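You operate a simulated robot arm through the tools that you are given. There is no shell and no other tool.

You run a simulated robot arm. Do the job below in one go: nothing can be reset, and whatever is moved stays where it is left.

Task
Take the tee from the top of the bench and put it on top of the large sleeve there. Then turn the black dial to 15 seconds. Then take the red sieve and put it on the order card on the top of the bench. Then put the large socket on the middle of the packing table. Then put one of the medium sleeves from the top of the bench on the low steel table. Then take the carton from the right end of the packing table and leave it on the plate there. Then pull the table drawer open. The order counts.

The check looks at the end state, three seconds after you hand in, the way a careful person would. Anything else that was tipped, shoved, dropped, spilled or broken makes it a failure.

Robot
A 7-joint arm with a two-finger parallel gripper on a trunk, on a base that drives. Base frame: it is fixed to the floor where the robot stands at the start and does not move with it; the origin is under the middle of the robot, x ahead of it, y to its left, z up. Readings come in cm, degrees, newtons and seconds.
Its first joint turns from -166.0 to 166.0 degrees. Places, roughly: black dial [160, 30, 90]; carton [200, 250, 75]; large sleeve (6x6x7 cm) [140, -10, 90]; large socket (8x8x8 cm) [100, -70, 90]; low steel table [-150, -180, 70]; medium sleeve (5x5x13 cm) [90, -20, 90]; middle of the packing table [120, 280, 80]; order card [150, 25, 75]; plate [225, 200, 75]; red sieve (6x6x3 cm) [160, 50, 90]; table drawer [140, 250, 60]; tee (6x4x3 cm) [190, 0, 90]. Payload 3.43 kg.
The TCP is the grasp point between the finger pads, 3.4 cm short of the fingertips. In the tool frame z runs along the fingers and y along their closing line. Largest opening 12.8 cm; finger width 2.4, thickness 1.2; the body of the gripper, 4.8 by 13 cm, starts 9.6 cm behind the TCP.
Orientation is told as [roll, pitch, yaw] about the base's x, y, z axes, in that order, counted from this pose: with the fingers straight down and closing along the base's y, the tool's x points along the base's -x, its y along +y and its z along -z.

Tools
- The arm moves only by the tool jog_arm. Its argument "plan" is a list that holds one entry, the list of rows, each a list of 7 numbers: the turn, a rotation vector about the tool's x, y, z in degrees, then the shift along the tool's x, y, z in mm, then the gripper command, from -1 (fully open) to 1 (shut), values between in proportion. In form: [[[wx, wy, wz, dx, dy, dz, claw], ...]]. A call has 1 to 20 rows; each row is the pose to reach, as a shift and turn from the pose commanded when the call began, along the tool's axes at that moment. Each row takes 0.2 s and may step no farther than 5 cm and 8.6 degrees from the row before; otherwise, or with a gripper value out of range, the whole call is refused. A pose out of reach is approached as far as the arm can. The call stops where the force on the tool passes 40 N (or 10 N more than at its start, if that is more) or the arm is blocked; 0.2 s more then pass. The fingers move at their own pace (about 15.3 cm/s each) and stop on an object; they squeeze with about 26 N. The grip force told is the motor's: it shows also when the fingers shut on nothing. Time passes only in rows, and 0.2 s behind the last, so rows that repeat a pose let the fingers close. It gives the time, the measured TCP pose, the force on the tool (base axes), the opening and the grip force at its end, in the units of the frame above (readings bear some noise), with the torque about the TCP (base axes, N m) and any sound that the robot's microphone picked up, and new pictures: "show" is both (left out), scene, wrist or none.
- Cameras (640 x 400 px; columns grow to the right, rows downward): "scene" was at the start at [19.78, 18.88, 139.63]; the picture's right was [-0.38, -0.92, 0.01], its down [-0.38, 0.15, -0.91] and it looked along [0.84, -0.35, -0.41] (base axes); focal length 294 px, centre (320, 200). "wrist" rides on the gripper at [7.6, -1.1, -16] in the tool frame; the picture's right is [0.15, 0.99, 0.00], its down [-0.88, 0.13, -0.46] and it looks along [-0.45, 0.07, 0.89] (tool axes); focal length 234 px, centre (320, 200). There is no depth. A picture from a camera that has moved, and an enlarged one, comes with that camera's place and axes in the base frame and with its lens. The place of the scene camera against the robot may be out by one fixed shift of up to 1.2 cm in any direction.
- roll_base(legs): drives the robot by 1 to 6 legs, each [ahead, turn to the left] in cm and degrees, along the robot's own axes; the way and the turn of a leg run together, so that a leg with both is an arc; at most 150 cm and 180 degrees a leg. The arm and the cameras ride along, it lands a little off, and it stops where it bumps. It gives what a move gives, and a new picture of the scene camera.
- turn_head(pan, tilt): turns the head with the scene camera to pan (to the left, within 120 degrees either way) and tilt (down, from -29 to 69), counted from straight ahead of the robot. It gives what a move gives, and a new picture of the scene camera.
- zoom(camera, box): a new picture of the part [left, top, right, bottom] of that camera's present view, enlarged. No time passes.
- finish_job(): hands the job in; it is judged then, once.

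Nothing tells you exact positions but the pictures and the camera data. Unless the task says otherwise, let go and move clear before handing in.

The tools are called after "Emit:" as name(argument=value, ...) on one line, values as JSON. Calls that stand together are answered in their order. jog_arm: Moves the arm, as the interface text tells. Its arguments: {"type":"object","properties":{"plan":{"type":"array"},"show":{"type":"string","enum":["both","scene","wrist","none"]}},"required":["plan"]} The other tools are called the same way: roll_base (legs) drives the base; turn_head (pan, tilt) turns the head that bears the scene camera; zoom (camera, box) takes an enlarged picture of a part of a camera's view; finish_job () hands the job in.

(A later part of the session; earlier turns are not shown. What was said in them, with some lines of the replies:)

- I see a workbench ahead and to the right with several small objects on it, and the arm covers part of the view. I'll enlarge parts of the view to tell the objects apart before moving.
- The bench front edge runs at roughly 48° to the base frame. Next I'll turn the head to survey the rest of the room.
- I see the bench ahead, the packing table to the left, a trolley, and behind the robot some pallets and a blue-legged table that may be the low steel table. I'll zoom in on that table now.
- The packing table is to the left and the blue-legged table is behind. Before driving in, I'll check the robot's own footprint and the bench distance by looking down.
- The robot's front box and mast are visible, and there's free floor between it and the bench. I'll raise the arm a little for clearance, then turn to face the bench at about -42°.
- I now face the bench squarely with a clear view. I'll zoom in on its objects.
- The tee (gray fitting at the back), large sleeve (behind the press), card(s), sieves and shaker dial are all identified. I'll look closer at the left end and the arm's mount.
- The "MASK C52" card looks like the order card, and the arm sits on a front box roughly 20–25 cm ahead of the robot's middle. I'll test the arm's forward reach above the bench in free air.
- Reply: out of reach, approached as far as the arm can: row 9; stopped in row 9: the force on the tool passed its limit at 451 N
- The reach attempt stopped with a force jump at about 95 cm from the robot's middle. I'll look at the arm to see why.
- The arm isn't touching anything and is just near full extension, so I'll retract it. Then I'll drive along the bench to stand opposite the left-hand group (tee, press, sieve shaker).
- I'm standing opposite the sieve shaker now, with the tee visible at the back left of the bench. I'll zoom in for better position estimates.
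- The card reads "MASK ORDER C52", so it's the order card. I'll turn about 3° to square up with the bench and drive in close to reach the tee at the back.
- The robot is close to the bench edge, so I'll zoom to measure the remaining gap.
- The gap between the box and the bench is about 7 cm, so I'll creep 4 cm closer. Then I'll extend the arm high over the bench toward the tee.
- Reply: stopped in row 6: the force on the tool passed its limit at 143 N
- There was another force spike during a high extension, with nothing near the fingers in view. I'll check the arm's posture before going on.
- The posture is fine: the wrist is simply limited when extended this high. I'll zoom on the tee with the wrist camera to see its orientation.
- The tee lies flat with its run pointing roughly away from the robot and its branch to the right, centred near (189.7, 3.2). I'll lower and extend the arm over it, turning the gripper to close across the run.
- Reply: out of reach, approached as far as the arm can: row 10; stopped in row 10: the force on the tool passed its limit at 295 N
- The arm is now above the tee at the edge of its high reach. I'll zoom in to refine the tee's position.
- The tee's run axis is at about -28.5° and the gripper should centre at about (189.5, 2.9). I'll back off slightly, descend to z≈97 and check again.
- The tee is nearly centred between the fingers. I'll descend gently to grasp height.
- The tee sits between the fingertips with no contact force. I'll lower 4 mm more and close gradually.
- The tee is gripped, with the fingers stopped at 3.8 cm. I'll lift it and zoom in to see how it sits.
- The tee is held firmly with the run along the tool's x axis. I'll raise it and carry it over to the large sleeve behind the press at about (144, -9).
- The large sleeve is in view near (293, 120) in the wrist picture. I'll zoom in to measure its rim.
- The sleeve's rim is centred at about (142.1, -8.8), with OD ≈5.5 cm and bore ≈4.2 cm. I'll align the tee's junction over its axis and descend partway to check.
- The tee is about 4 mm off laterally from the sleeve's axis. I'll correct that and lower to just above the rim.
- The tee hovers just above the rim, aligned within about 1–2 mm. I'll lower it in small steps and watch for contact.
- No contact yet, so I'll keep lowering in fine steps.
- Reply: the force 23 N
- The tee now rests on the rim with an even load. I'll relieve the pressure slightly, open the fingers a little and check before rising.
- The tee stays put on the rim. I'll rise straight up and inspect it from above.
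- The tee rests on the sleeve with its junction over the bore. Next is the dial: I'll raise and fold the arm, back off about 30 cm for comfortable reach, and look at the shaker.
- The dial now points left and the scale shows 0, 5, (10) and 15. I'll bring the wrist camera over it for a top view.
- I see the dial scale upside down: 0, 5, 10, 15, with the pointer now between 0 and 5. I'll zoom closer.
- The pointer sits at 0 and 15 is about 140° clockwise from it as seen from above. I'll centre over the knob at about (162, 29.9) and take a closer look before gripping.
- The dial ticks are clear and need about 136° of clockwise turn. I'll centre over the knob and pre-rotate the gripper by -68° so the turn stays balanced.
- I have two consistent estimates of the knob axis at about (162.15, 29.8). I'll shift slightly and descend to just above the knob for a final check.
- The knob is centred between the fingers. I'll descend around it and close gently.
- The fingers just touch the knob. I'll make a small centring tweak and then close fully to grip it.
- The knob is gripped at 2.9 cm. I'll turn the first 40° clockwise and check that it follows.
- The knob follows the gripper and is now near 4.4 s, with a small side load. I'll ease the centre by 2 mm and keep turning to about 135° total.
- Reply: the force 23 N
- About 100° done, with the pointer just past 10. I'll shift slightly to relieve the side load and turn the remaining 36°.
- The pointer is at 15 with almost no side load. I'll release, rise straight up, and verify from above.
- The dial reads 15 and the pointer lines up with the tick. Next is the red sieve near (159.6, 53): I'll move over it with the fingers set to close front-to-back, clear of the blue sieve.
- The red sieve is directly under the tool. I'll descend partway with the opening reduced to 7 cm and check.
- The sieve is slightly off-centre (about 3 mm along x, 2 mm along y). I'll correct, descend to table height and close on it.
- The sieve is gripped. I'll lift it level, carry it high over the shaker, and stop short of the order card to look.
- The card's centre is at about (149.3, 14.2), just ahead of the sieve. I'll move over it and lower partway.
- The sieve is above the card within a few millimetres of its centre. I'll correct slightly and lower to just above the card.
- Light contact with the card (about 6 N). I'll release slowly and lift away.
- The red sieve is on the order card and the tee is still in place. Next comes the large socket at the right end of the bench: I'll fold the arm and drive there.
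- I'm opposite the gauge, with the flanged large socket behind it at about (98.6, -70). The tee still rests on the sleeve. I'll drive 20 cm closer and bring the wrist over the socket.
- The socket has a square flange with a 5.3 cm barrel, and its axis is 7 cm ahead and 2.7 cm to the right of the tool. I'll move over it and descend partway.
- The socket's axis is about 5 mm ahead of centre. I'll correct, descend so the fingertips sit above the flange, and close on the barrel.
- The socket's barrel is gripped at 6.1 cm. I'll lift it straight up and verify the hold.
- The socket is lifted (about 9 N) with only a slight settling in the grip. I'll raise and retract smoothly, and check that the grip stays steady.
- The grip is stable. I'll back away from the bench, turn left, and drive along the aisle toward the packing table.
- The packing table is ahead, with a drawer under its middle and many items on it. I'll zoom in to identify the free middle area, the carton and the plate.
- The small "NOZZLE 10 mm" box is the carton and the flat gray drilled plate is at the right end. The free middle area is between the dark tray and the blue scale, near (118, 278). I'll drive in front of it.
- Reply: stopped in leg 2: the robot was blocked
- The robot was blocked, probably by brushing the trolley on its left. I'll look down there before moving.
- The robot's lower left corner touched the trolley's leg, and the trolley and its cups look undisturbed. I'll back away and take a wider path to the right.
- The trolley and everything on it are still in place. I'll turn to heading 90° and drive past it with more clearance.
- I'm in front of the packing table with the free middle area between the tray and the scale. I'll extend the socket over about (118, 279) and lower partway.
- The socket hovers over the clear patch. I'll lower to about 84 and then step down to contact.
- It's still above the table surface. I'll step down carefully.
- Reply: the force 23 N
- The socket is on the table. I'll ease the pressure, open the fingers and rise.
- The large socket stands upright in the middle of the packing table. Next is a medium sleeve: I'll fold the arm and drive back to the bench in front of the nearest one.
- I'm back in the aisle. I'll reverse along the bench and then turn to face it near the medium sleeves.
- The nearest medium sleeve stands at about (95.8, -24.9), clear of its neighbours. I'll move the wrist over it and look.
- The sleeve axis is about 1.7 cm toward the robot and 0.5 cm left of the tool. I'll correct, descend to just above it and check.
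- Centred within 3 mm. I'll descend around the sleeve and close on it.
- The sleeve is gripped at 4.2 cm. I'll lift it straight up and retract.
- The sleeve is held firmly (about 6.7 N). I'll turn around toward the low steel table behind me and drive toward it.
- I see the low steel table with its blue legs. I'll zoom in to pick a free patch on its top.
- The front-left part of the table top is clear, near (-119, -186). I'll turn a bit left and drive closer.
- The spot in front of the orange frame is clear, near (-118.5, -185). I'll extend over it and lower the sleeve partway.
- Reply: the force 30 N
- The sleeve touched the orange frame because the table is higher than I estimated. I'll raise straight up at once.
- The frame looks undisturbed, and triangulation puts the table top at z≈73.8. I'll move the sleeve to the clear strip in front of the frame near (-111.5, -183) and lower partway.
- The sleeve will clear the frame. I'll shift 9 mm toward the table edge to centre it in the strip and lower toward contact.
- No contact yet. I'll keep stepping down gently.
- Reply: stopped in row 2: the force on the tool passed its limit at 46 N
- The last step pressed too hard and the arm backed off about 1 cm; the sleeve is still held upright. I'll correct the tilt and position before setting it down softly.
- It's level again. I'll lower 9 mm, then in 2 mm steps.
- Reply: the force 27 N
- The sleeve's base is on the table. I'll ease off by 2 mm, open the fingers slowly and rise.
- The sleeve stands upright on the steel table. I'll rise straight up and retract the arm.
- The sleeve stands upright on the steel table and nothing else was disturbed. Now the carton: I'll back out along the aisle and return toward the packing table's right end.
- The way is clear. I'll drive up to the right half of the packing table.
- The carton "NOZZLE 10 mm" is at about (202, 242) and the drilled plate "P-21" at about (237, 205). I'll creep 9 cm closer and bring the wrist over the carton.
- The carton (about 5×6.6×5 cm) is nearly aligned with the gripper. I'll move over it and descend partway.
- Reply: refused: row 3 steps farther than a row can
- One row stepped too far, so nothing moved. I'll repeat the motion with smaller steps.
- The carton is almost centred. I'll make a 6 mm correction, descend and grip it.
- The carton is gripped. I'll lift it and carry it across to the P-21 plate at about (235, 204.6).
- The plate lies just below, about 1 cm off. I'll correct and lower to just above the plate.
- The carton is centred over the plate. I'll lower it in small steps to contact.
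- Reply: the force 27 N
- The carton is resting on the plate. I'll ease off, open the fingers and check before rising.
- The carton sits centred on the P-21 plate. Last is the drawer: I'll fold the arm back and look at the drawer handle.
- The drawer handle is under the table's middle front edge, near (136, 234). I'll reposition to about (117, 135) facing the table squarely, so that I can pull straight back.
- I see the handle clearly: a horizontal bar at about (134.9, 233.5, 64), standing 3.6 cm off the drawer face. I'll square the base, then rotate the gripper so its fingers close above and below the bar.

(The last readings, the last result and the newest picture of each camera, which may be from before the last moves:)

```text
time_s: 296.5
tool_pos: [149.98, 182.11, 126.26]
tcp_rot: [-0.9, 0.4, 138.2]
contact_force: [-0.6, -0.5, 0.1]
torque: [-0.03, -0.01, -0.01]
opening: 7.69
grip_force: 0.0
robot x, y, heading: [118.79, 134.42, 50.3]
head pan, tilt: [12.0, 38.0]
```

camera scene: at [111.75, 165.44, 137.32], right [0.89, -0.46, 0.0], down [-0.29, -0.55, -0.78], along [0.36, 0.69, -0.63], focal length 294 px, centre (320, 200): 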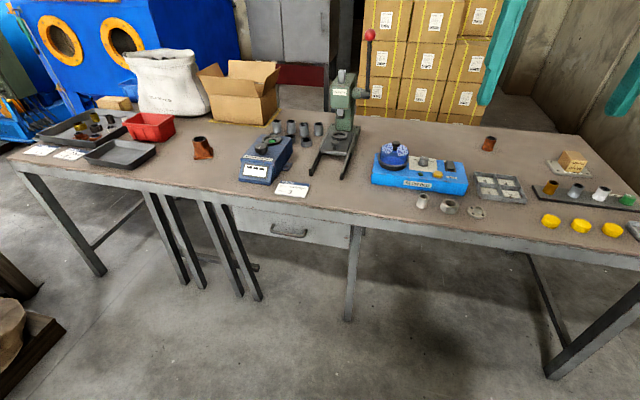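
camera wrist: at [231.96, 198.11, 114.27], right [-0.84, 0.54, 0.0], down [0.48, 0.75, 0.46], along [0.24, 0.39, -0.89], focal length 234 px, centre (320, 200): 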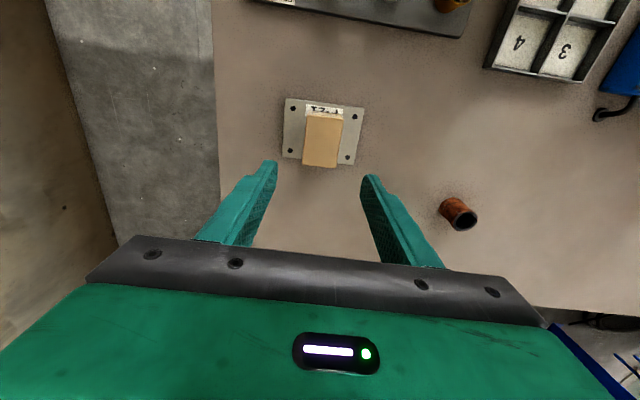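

The gripper is rotated by 90°. I'll swing it down and tilt it about 60° forward to a pre-grasp pose about 20 cm in front of the handle.

Emit:
jog_arm(plan=[[[3.5, 0, -0.1, -26, -6, 31, -0.2], [7.1, 0, -0.3, -53, -13, 62, -0.2], [10.6, 0, -0.4, -79, -19, 92, -0.2], [14.1, 0, -0.5, -105, -26, 123, -0.2], [17.6, 0, -0.6, -132, -32, 154, -0.2], [21.2, 0, -0.8, -158, -38, 185, -0.2], [24.7, 0, -0.9, -184, -45, 215, -0.2], [28.2, 0, -1.0, -211, -51, 246, -0.2], [31.8, 0, -1.2, -237, -58, 277, -0.2], [35.3, 0, -1.3, -264, -64, 308, -0.2], [38.8, 0, -1.4, -290, -71, 338, -0.2], [42.4, 0, -1.6, -316, -77, 369, -0.2], [45.9, 0, -1.7, -343, -83, 400, -0.2], [49.4, 0, -1.8, -369, -90, 431, -0.2], [52.9, 0, -1.9, -395, -96, 461, -0.2], [56.5, 0, -2.1, -422, -103, 492, -0.2], [60, 0, -2.2, -448, -109, 523, -0.2], [60, 0, -2.2, -448, -109, 523, -0.2]]], show="both")

```text
time_s: 300.3
tool_pos: [124.64, 221.07, 73.98]
tcp_rot: [-61.1, 1.4, 139.9]
contact_force: [-0.3, 0.0, 0.1]
torque: [0.0, -0.01, -0.02]
opening: 7.71
grip_force: 0.0
robot x, y, heading: [118.66, 134.72, 50.6]
head pan, tilt: [12.0, 38.0]
camera scene: at [111.75, 165.46, 137.32], right [0.89, -0.46, 0.0], down [-0.29, -0.55, -0.78], along [0.36, 0.69, -0.63], focal length 294 px, centre (320, 200)
camera wrist: at [121.59, 205.92, 82.77], right [-0.18, -0.47, -0.86], down [-0.97, 0.21, 0.09], along [0.14, 0.85, -0.5], focal length 234 px, centre (320, 200)
```

scene: 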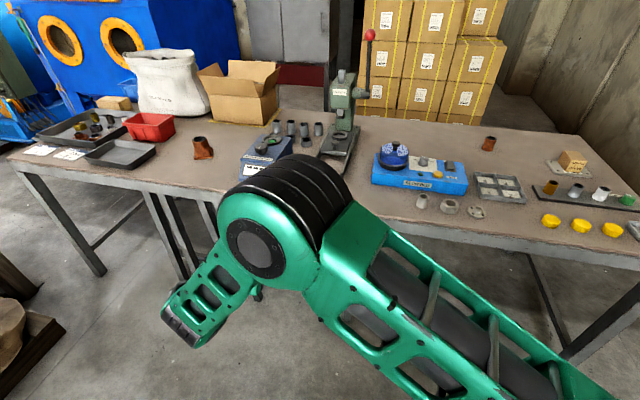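
wrist: 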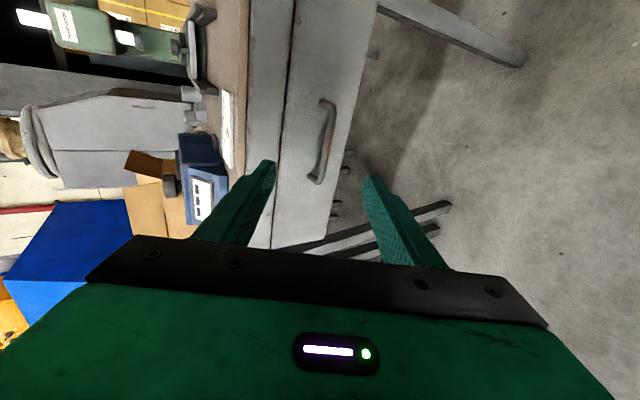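

The tilted pose works and the handle is visible in the wrist view. I'll zoom in to locate the bar relative to the fingers.

Emit:
zoom(camera="wrist", box=[240, 60, 420, 220])

```text
2.50 times, centred on (330, 140) of wrist
camera zoom: at [121.59, 205.92, 82.77], right [-0.18, -0.47, -0.86], down [-0.97, 0.21, 0.09], along [0.14, 0.85, -0.5], focal length 585 px, centre (295, 350)
```

zoom: 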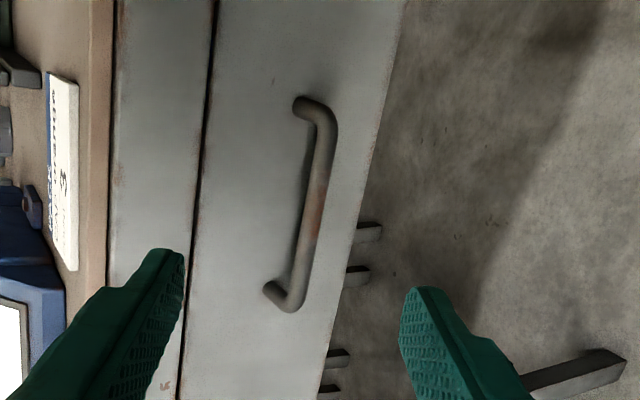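

The bar is aligned with the tool, about 1.3 cm off along the closing axis and 19 cm ahead. I'll advance partway along the tool axis with a smaller opening.

Emit:
jog_arm(plan=[[[0, 0, 0, -2, 5, 30, 0.1], [0, 0, 0, -4, 10, 65, 0.2], [0, 0, 0, -6, 13, 100, 0.25], [0, 0, 0, -6, 13, 125, 0.25], [0, 0, 0, -6, 13, 125, 0.25]]], show="both")

Emit:
zoom(camera="wrist", box=[240, 80, 420, 240])

```text
time_s: 301.5
tool_pos: [131.1, 229.11, 67.01]
tcp_rot: [-61.0, 1.4, 140.0]
contact_force: [-0.8, 0.2, 0.5]
torque: [0.01, 0.0, 0.0]
opening: 4.81
grip_force: 0.0
robot x, y, heading: [118.63, 134.54, 50.6]
head pan, tilt: [12.0, 38.0]
camera scene: at [111.75, 165.46, 137.32], right [0.89, -0.46, 0.0], down [-0.29, -0.55, -0.78], along [0.36, 0.69, -0.63], focal length 294 px, centre (320, 200)
camera wrist: at [128.11, 213.95, 75.75], right [-0.18, -0.47, -0.86], down [-0.97, 0.21, 0.09], along [0.14, 0.85, -0.5], focal length 234 px, centre (320, 200)
```

scene: 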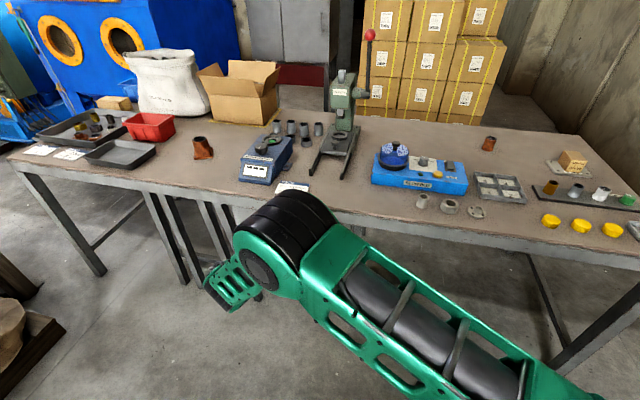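
wrist: 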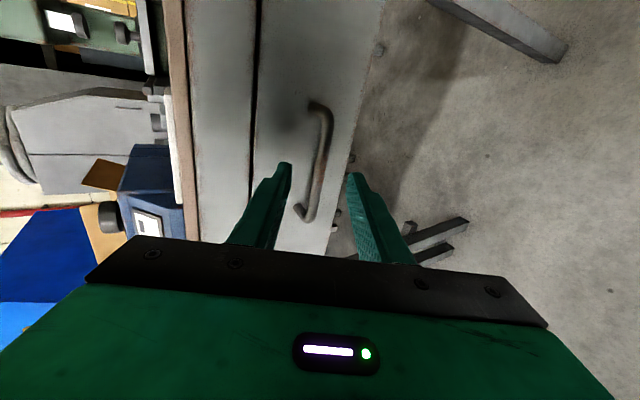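

```text
2.50 times, centred on (330, 160) of wrist
camera zoom: at [128.11, 213.95, 75.75], right [-0.18, -0.47, -0.86], down [-0.97, 0.21, 0.09], along [0.14, 0.85, -0.5], focal length 585 px, centre (295, 300)
```

zoom: 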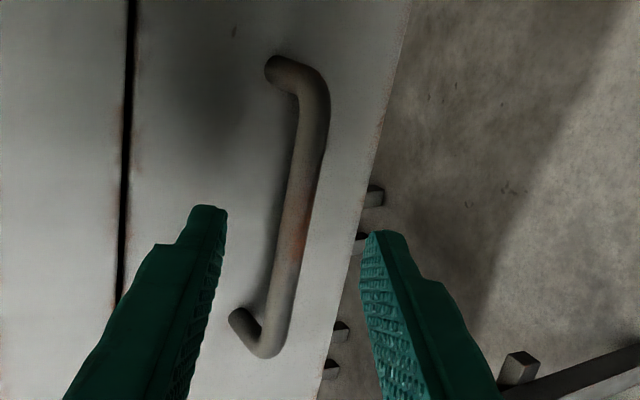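

The bar is about 6 cm ahead and centred. I'll narrow the opening to 3.5 cm and advance 38 mm so the fingers straddle it.

Emit:
jog_arm(plan=[[[0, 0, 0, 0, 1.5, 0, 0.45], [0, 0, 0, 0, 1.5, 12, 0.45], [0, 0, 0, 0, 1.5, 25, 0.45], [0, 0, 0, 0, 1.5, 38, 0.45], [0, 0, 0, 0, 1.5, 38, 0.45]]], show="wrist")

Emit:
zoom(camera="wrist", box=[240, 100, 400, 240])

```text
time_s: 302.7
tool_pos: [133.38, 231.23, 65.02]
tcp_rot: [-61.0, 1.3, 140.1]
contact_force: [0.3, 0.4, 0.0]
torque: [0.0, 0.01, -0.04]
opening: 3.51
grip_force: 0.0
robot x, y, heading: [118.39, 134.77, 50.4]
head pan, tilt: [12.0, 38.0]
camera wrist: at [130.35, 216.24, 73.78], right [-0.18, -0.47, -0.86], down [-0.97, 0.21, 0.09], along [0.14, 0.85, -0.5], focal length 234 px, centre (320, 200)
```

wrist: 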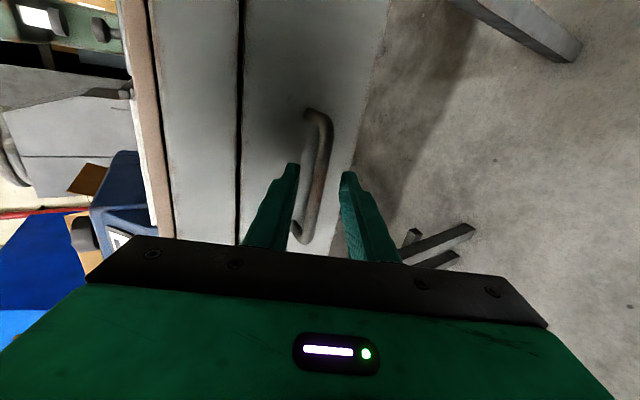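

```text
2.86 times, centred on (320, 170) of wrist
camera zoom: at [130.35, 216.24, 73.78], right [-0.18, -0.47, -0.86], down [-0.97, 0.21, 0.09], along [0.14, 0.85, -0.5], focal length 669 px, centre (320, 286)
```

zoom: 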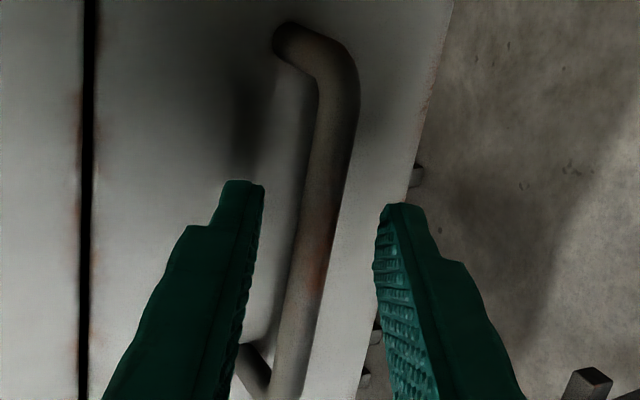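

The fingers straddle the bar with no contact. I'll advance 1 cm more and close on it.

Emit:
jog_arm(plan=[[[0, 0, 0, 0, 0, 5, 0.45], [0, 0, 0, 0, 0, 10, 0.45], [0, 0, 0, 0, 0, 10, 0.6], [0, 0, 0, 0, 0, 10, 0.7], [0, 0, 0, 0, 0, 10, 0.75], [0, 0, 0, 0, 0, 10, 1], [0, 0, 0, 0, 0, 10, 1]]], show="wrist")

Emit:
zoom(camera="wrist", box=[240, 100, 400, 240])

```text
time_s: 304.3
tool_pos: [133.87, 232.02, 64.72]
tcp_rot: [-61.0, 1.3, 139.9]
contact_force: [1.3, 1.5, 9.4]
torque: [0.72, 0.6, -0.73]
opening: 1.19
grip_force: 44.9
robot x, y, heading: [118.19, 134.53, 50.3]
head pan, tilt: [12.0, 38.0]
camera wrist: at [130.86, 216.95, 73.35], right [-0.18, -0.47, -0.86], down [-0.97, 0.21, 0.09], along [0.14, 0.85, -0.5], focal length 234 px, centre (320, 200)
```

wrist: 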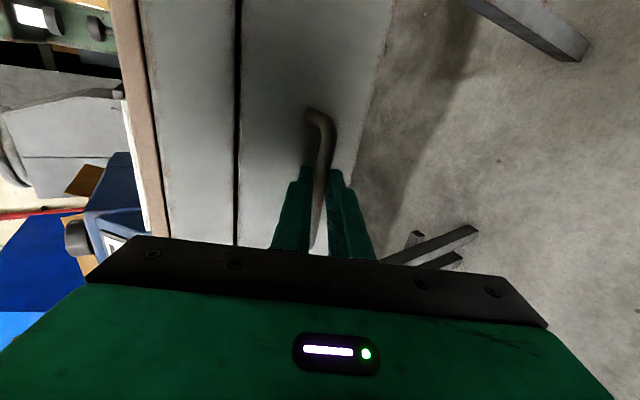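

```text
2.86 times, centred on (320, 170) of wrist
camera zoom: at [130.86, 216.95, 73.35], right [-0.18, -0.47, -0.86], down [-0.97, 0.21, 0.09], along [0.14, 0.85, -0.5], focal length 669 px, centre (320, 286)
```

zoom: 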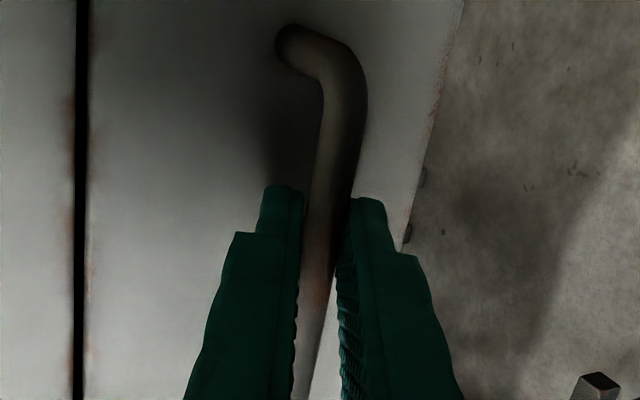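

The handle is gripped. I'll pull straight back a few centimetres and check that the drawer follows.

Emit:
jog_arm(plan=[[[0, 0, 0, 0, 4, -9, 1], [0, 0, 0, 0, 9, -18, 1], [0, 0, 0, 0, 14, -27, 1], [0, 0, 0, 0, 19, -36, 1], [0, 0, 0, 0, 19, -36, 1]]], show="wrist")

```text
time_s: 305.5
tool_pos: [131.09, 228.79, 64.56]
tcp_rot: [-60.9, 1.3, 139.9]
contact_force: [-5.4, 2.3, 8.6]
torque: [0.84, 0.72, -0.2]
opening: 1.17
grip_force: 45.2
robot x, y, heading: [118.53, 134.34, 50.5]
head pan, tilt: [12.0, 38.0]
camera wrist: at [128.12, 213.79, 73.39], right [-0.18, -0.47, -0.86], down [-0.97, 0.21, 0.09], along [0.14, 0.85, -0.5], focal length 234 px, centre (320, 200)
```

wrist: 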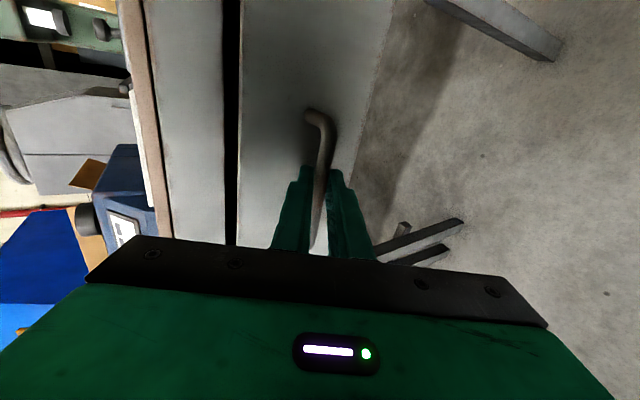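

The drawer slides with the handle. I'll keep pulling straight back, with a slight correction for side force.

Emit:
jog_arm(plan=[[[0, 0, 0, -2, 9, -18, 1], [0, 0, 0, -3, 19, -35, 1], [0, 0, 0, -4, 29, -53, 1], [0, 0, 0, -5, 38, -70, 1], [0, 0, 0, -6, 48, -88, 1], [0, 0, 0, -6, 58, -105, 1], [0, 0, 0, -6, 58, -105, 1]]], show="both")

```text
time_s: 307.1
tool_pos: [123.36, 220.11, 64.55]
tcp_rot: [-60.9, 1.6, 139.6]
contact_force: [21.4, -20.1, -2.7]
torque: [0.15, 0.34, -1.64]
opening: 1.22
grip_force: 45.6
robot x, y, heading: [118.24, 134.46, 50.4]
head pan, tilt: [12.0, 38.0]
camera scene: at [111.81, 165.42, 137.33], right [0.89, -0.46, 0.0], down [-0.29, -0.55, -0.78], along [0.36, 0.69, -0.63], focal length 294 px, centre (320, 200)
camera wrist: at [120.15, 204.87, 73.45], right [-0.18, -0.48, -0.86], down [-0.97, 0.22, 0.08], along [0.15, 0.85, -0.5], focal length 234 px, centre (320, 200)
```

scene: 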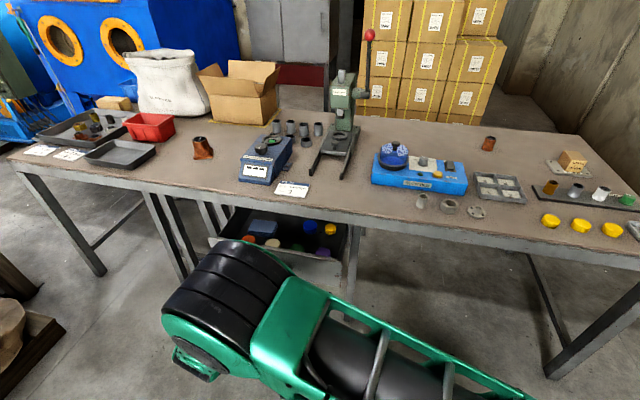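
wrist: 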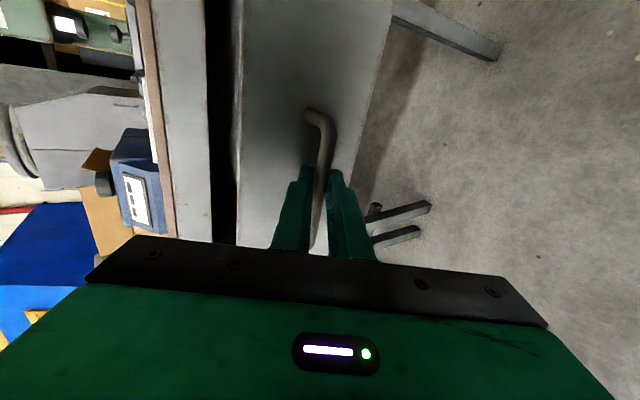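

The drawer is open about 16 cm, with its contents in view. I'll relieve the side force and pull a little further.

Emit:
jog_arm(plan=[[[0, 0, 0, 3, 2, -4, 1], [0, 0, 0, 5, 6, -10, 1], [0, 0, 0, 5, 14, -25, 1], [0, 0, 0, 5, 22, -40, 1], [0, 0, 0, 5, 22, -40, 1]]], show="scene")

```text
time_s: 308.3
tool_pos: [120.21, 216.31, 64.7]
tcp_rot: [-60.9, 1.0, 140.4]
contact_force: [-17.3, 13.0, -4.7]
torque: [0.97, 1.29, 0.62]
opening: 1.2
grip_force: 45.0
robot x, y, heading: [118.51, 134.42, 50.3]
head pan, tilt: [12.0, 38.0]
camera scene: at [111.71, 165.5, 137.3], right [0.89, -0.46, 0.0], down [-0.29, -0.55, -0.78], along [0.36, 0.69, -0.63], focal length 294 px, centre (320, 200)
```

scene: 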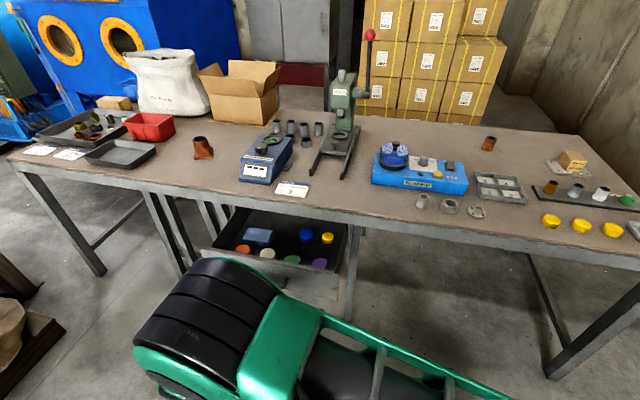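

The drawer is open about 21 cm. I'll ease the side load and see whether it opens further.

Emit:
jog_arm(plan=[[[0, 0, 0, -2, 2, -4, 1], [0, 0, 0, -3.5, 7, -12, 1], [0, 0, 0, -3.5, 14, -25, 1], [0, 0, 0, -3.5, 21, -38, 1], [0, 0, 0, -3.5, 28, -50, 1], [0, 0, 0, -3.5, 28, -50, 1]]], show="both")

```text
time_s: 309.7
tool_pos: [116.57, 212.16, 64.58]
tcp_rot: [-61.0, 1.3, 140.0]
contact_force: [-16.3, 13.6, -7.6]
torque: [0.53, 0.91, -0.39]
opening: 1.19
grip_force: 45.0
robot x, y, heading: [118.53, 134.41, 50.6]
head pan, tilt: [12.0, 38.0]
camera scene: at [111.7, 165.5, 137.3], right [0.89, -0.46, 0.0], down [-0.29, -0.55, -0.78], along [0.36, 0.69, -0.63], focal length 294 px, centre (320, 200)
camera wrist: at [113.54, 197.09, 73.41], right [-0.18, -0.47, -0.86], down [-0.97, 0.21, 0.09], along [0.14, 0.85, -0.5], focal length 234 px, centre (320, 200)
```

scene: 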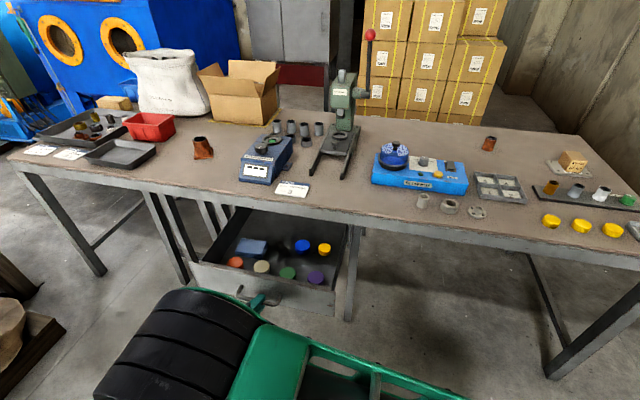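
wrist: 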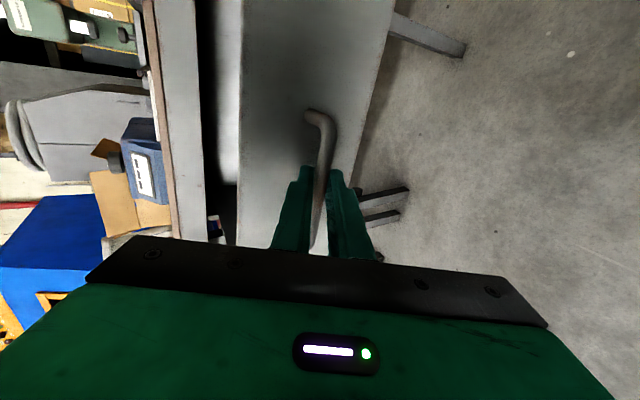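

It's open about 26 cm and still moving freely. I'll pull a bit more, correcting the side load, to see whether it reaches its stop.

Emit:
jog_arm(plan=[[[0, 0, 0, -2, 2, -4, 1], [0, 0, 0, -4, 7, -12, 1], [0, 0, 0, -4.5, 14, -25, 1], [0, 0, 0, -5, 21, -38, 1], [0, 0, 0, -5.5, 28, -50, 1], [0, 0, 0, -5.5, 28, -50, 1]]], show="both")

```text
time_s: 310.8
tool_pos: [113.79, 208.68, 65.07]
tcp_rot: [-62.1, 1.7, 139.3]
contact_force: [16.6, 18.4, -36.1]
torque: [0.22, 1.26, -0.27]
opening: 1.19
grip_force: 44.5
robot x, y, heading: [118.56, 134.34, 50.4]
head pan, tilt: [12.0, 38.0]
stopped in row 5: the force on the tool passed its limit at 76 N (the readings are from after the stop); the commanded pose is now the measured one
camera scene: at [111.8, 165.65, 137.27], right [0.89, -0.46, 0.0], down [-0.29, -0.55, -0.78], along [0.36, 0.69, -0.63], focal length 294 px, centre (320, 200)
camera wrist: at [110.37, 193.57, 73.68], right [-0.17, -0.47, -0.87], down [-0.97, 0.22, 0.07], along [0.16, 0.86, -0.49], focal length 234 px, centre (320, 200)
```

scene: 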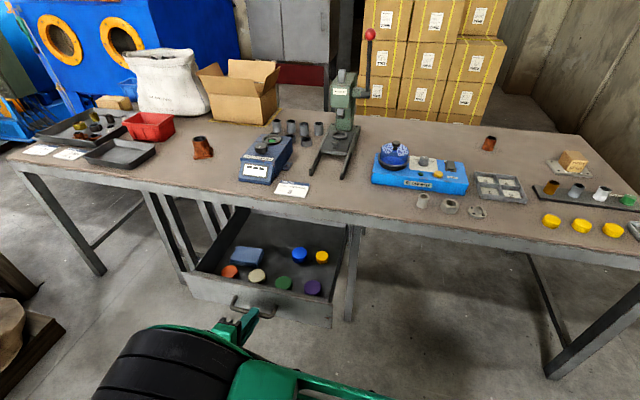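
wrist: 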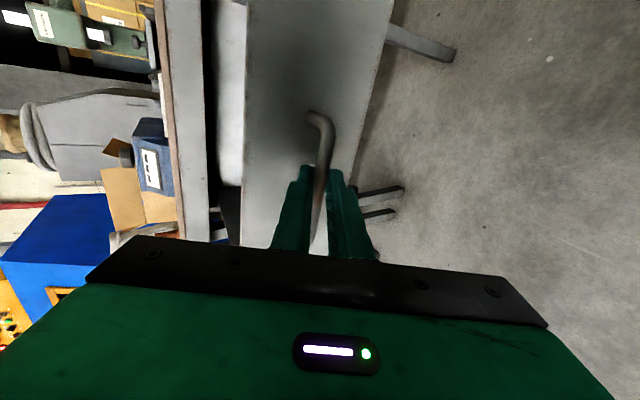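

The drawer reached its stop at about 31 cm. I'll relax the load slightly and then open the fingers.

Emit:
jog_arm(plan=[[[0, 0, 0, 0, 2, 4, 1], [0, 0, 0, 0, 2, 4, 1], [0, 0, 0, 0, 2, 4, 0.7], [0, 0, 0, 0, 2, 4, 0.5], [0, 0, 0, 0, 2, 4, 0.3], [0, 0, 0, 0, 2, 4, 0.3]]], show="wrist")

Emit:
zoom(camera="wrist", box=[240, 100, 400, 240])

```text
time_s: 312.2
tool_pos: [113.59, 208.87, 64.89]
tcp_rot: [-62.3, 1.3, 139.5]
contact_force: [0.6, -0.4, 0.1]
torque: [0.0, 0.02, 0.01]
opening: 4.48
grip_force: 0.0
robot x, y, heading: [118.77, 134.49, 50.3]
head pan, tilt: [12.0, 38.0]
camera wrist: at [110.36, 193.73, 73.53], right [-0.17, -0.46, -0.87], down [-0.97, 0.22, 0.08], along [0.16, 0.86, -0.49], focal length 234 px, centre (320, 200)
```

wrist: 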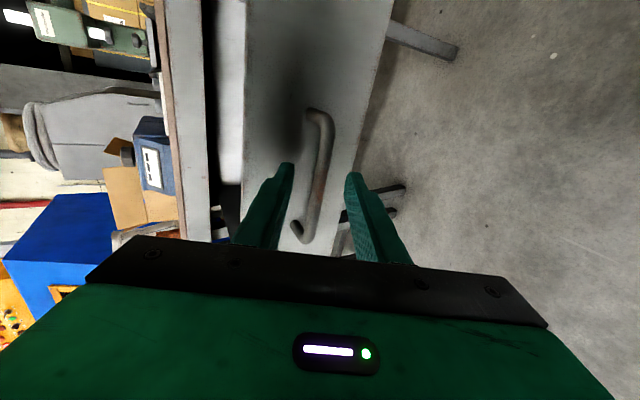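

```text
2.86 times, centred on (320, 170) of wrist
camera zoom: at [110.36, 193.73, 73.53], right [-0.17, -0.46, -0.87], down [-0.97, 0.22, 0.08], along [0.16, 0.86, -0.49], focal length 669 px, centre (320, 286)
```

zoom: 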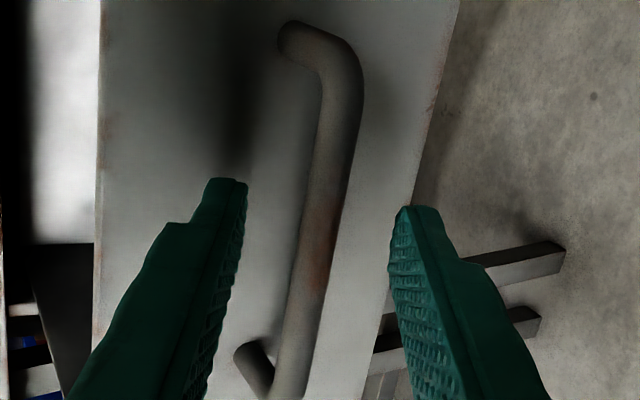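

The handle is free and the drawer stays open. I'll back the fingers off along the tool axis and then reverse the base to get clear.

Emit:
jog_arm(plan=[[[0, 0, 0, 0, 0, -10, 0.3], [0, 0, 0, 0, 0, -22, 0.3], [0, 0, 0, 0, 0, -35, 0.3], [0, 0, 0, 0, 0, -35, 0.3]]], show="wrist")

```text
time_s: 313.2
tool_pos: [111.42, 206.55, 66.75]
tcp_rot: [-62.3, 1.4, 139.5]
contact_force: [0.8, 0.3, -0.1]
torque: [0.02, 0.02, -0.01]
opening: 4.46
grip_force: 0.0
robot x, y, heading: [118.59, 134.11, 50.4]
head pan, tilt: [12.0, 38.0]
camera wrist: at [108.24, 191.38, 75.16], right [-0.17, -0.46, -0.87], down [-0.97, 0.22, 0.07], along [0.16, 0.86, -0.49], focal length 234 px, centre (320, 200)
```

wrist: 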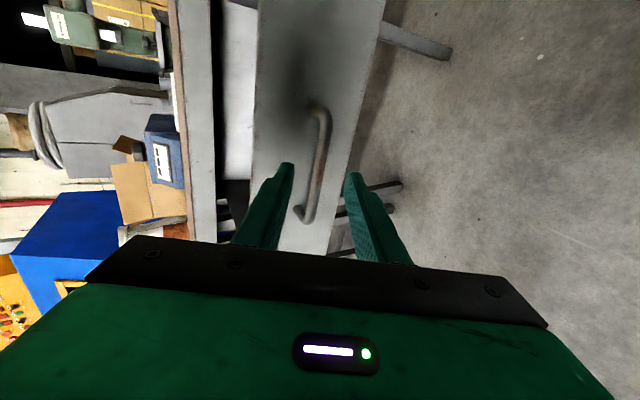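

The fingers are just clear of the bar. I'll reverse the base 20 cm and check the drawer.

Emit:
roll_base(legs=[[-18, 0]])

Emit:
turn_head(pan=12, tilt=32)

```text
time_s: 314.7
tool_pos: [99.9, 192.45, 66.7]
tcp_rot: [-62.2, 1.4, 139.6]
contact_force: [-0.1, -0.2, 0.8]
torque: [-0.01, 0.0, 0.0]
opening: 4.47
grip_force: 0.0
robot x, y, heading: [107.28, 120.57, 50.6]
head pan, tilt: [12.0, 38.0]
camera scene: at [100.06, 151.37, 137.32], right [0.89, -0.46, 0.0], down [-0.29, -0.55, -0.78], along [0.36, 0.69, -0.63], focal length 294 px, centre (320, 200)
```

scene: 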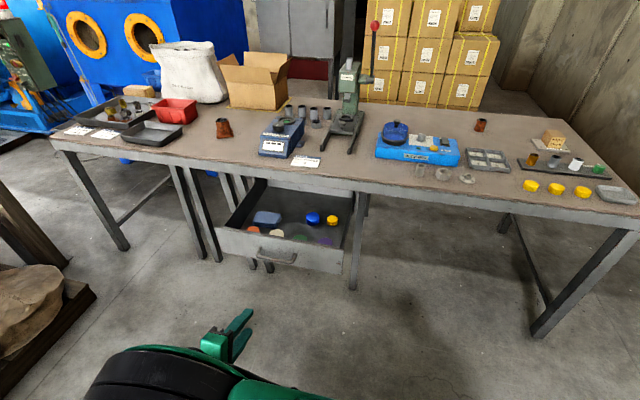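

```text
time_s: 315.4
tool_pos: [99.18, 191.86, 67.22]
tcp_rot: [-62.9, 1.3, 139.5]
contact_force: [-0.1, 0.3, 0.3]
torque: [0.02, 0.02, -0.04]
opening: 4.5
grip_force: 0.1
robot x, y, heading: [106.96, 120.41, 50.3]
head pan, tilt: [12.0, 32.0]
camera scene: at [100.22, 151.67, 138.23], right [0.89, -0.46, 0.0], down [-0.25, -0.48, -0.84], along [0.39, 0.75, -0.54], focal length 294 px, centre (320, 200)
```

scene: 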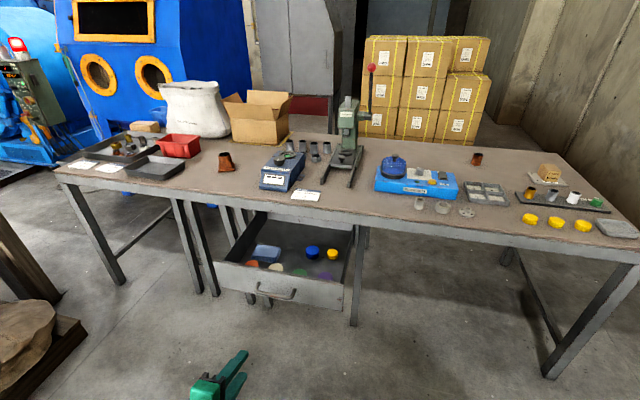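

The drawer is fully open, the socket is standing and the carton is on its plate. I'll look back at the bench for a final check of the tee, dial and sieve.

Emit:
turn_head(pan=-112, tilt=15)

Emit:
zoom(camera="scene", box=[200, 130, 440, 290])

```text
time_s: 317.4
tool_pos: [99.37, 191.79, 67.25]
tcp_rot: [-62.9, 1.4, 139.6]
contact_force: [-0.1, -0.6, -0.6]
torque: [-0.02, -0.02, 0.0]
opening: 4.48
grip_force: 0.1
robot x, y, heading: [107.12, 120.44, 50.5]
head pan, tilt: [-112.0, 15.0]
camera scene: at [100.57, 135.55, 141.14], right [-0.88, -0.48, 0.01], down [-0.13, 0.22, -0.97], along [0.46, -0.85, -0.25], focal length 294 px, centre (320, 200)
```

scene: 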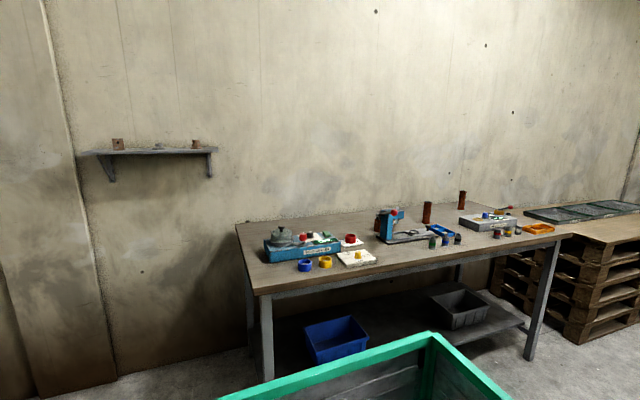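

```text
2.50 times, centred on (320, 210) of scene
camera zoom: at [100.57, 135.55, 141.14], right [-0.88, -0.48, 0.01], down [-0.13, 0.22, -0.97], along [0.46, -0.85, -0.25], focal length 736 px, centre (320, 175)
```

zoom: 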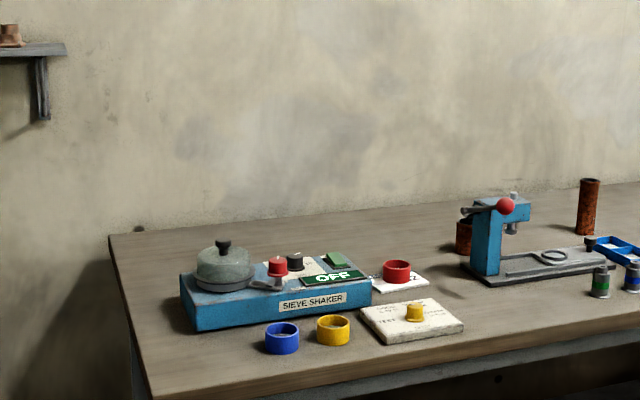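

Emit:
zoom(camera="scene", box=[360, 195, 420, 245])

Emit:
zoom(camera="scene", box=[260, 220, 380, 280])

```text
8.00 times, centred on (390, 220) of scene
camera zoom: at [100.57, 135.55, 141.14], right [-0.88, -0.48, 0.01], down [-0.13, 0.22, -0.97], along [0.46, -0.85, -0.25], focal length 2354 px, centre (-240, 40)
```

zoom: 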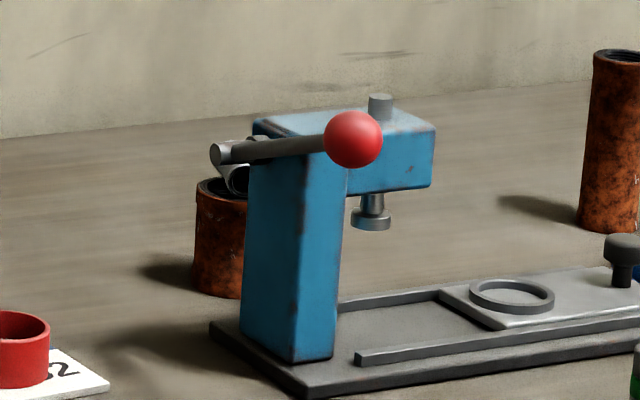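

```text
5.33 times, centred on (320, 250) of scene
camera zoom: at [100.57, 135.55, 141.14], right [-0.88, -0.48, 0.01], down [-0.13, 0.22, -0.97], along [0.46, -0.85, -0.25], focal length 1569 px, centre (320, -67)
```

zoom: 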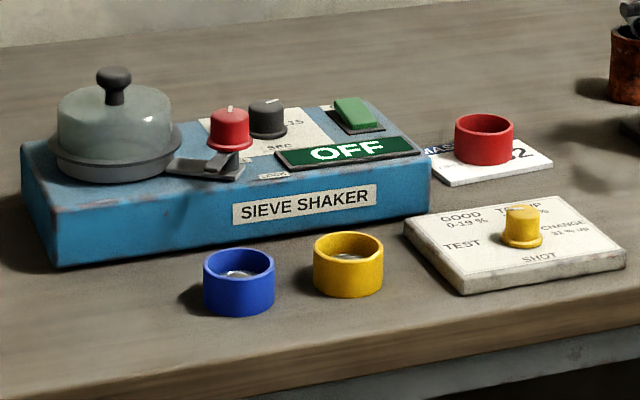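

All seven steps are done: the tee is on the large sleeve, the dial is at 15, and the red sieve is on the order card. The socket is in the middle of the packing table, the sleeve is on the steel table, the carton is on the plate, and the drawer is open. The gripper is empty and clear, so I'm handing in.

Emit:
finish_job()

```text
The job is handed in.
```

I did all seven steps in order and handed the job in; the result of the check has not come back. Before handing in, I looked back at everything except the medium sleeve and saw it all still in place.

1. **Tee:** it rests on top of the large sleeve, tilted about 4–5° because one end sits slightly down in the sleeve's mouth. It still looked in place in the final view, though the press partly hid it.
2. **Black dial:** it points at 15 seconds, within about a degree of the tick.
3. **Red sieve:** it stands centred on the "MASK ORDER C52" card.
4. **Large socket:** it stands upright on the packing table, in the clear patch between the dark tray and the blue scale, which I took as the middle.
5. **Medium sleeve:** it stands upright near the front edge of the low steel table. I last saw it right after I placed it.
6. **Carton:** the small "NOZZLE 10 mm" box is centred on the flat "P-21" plate. I took that as the plate rather than the shallow dish nearby.
7. **Drawer:** it is open to its stop, about 31 cm.

Two contacts along the way could count against the result:
- **Trolley:** the robot's base touched a trolley leg while driving to the packing table. I saw no sign that the trolley or anything on it moved, but I could not measure its position exactly.
- **Orange frame:** the sleeve briefly pressed on the orange frame on the low steel table. The frame looked unchanged afterwards.
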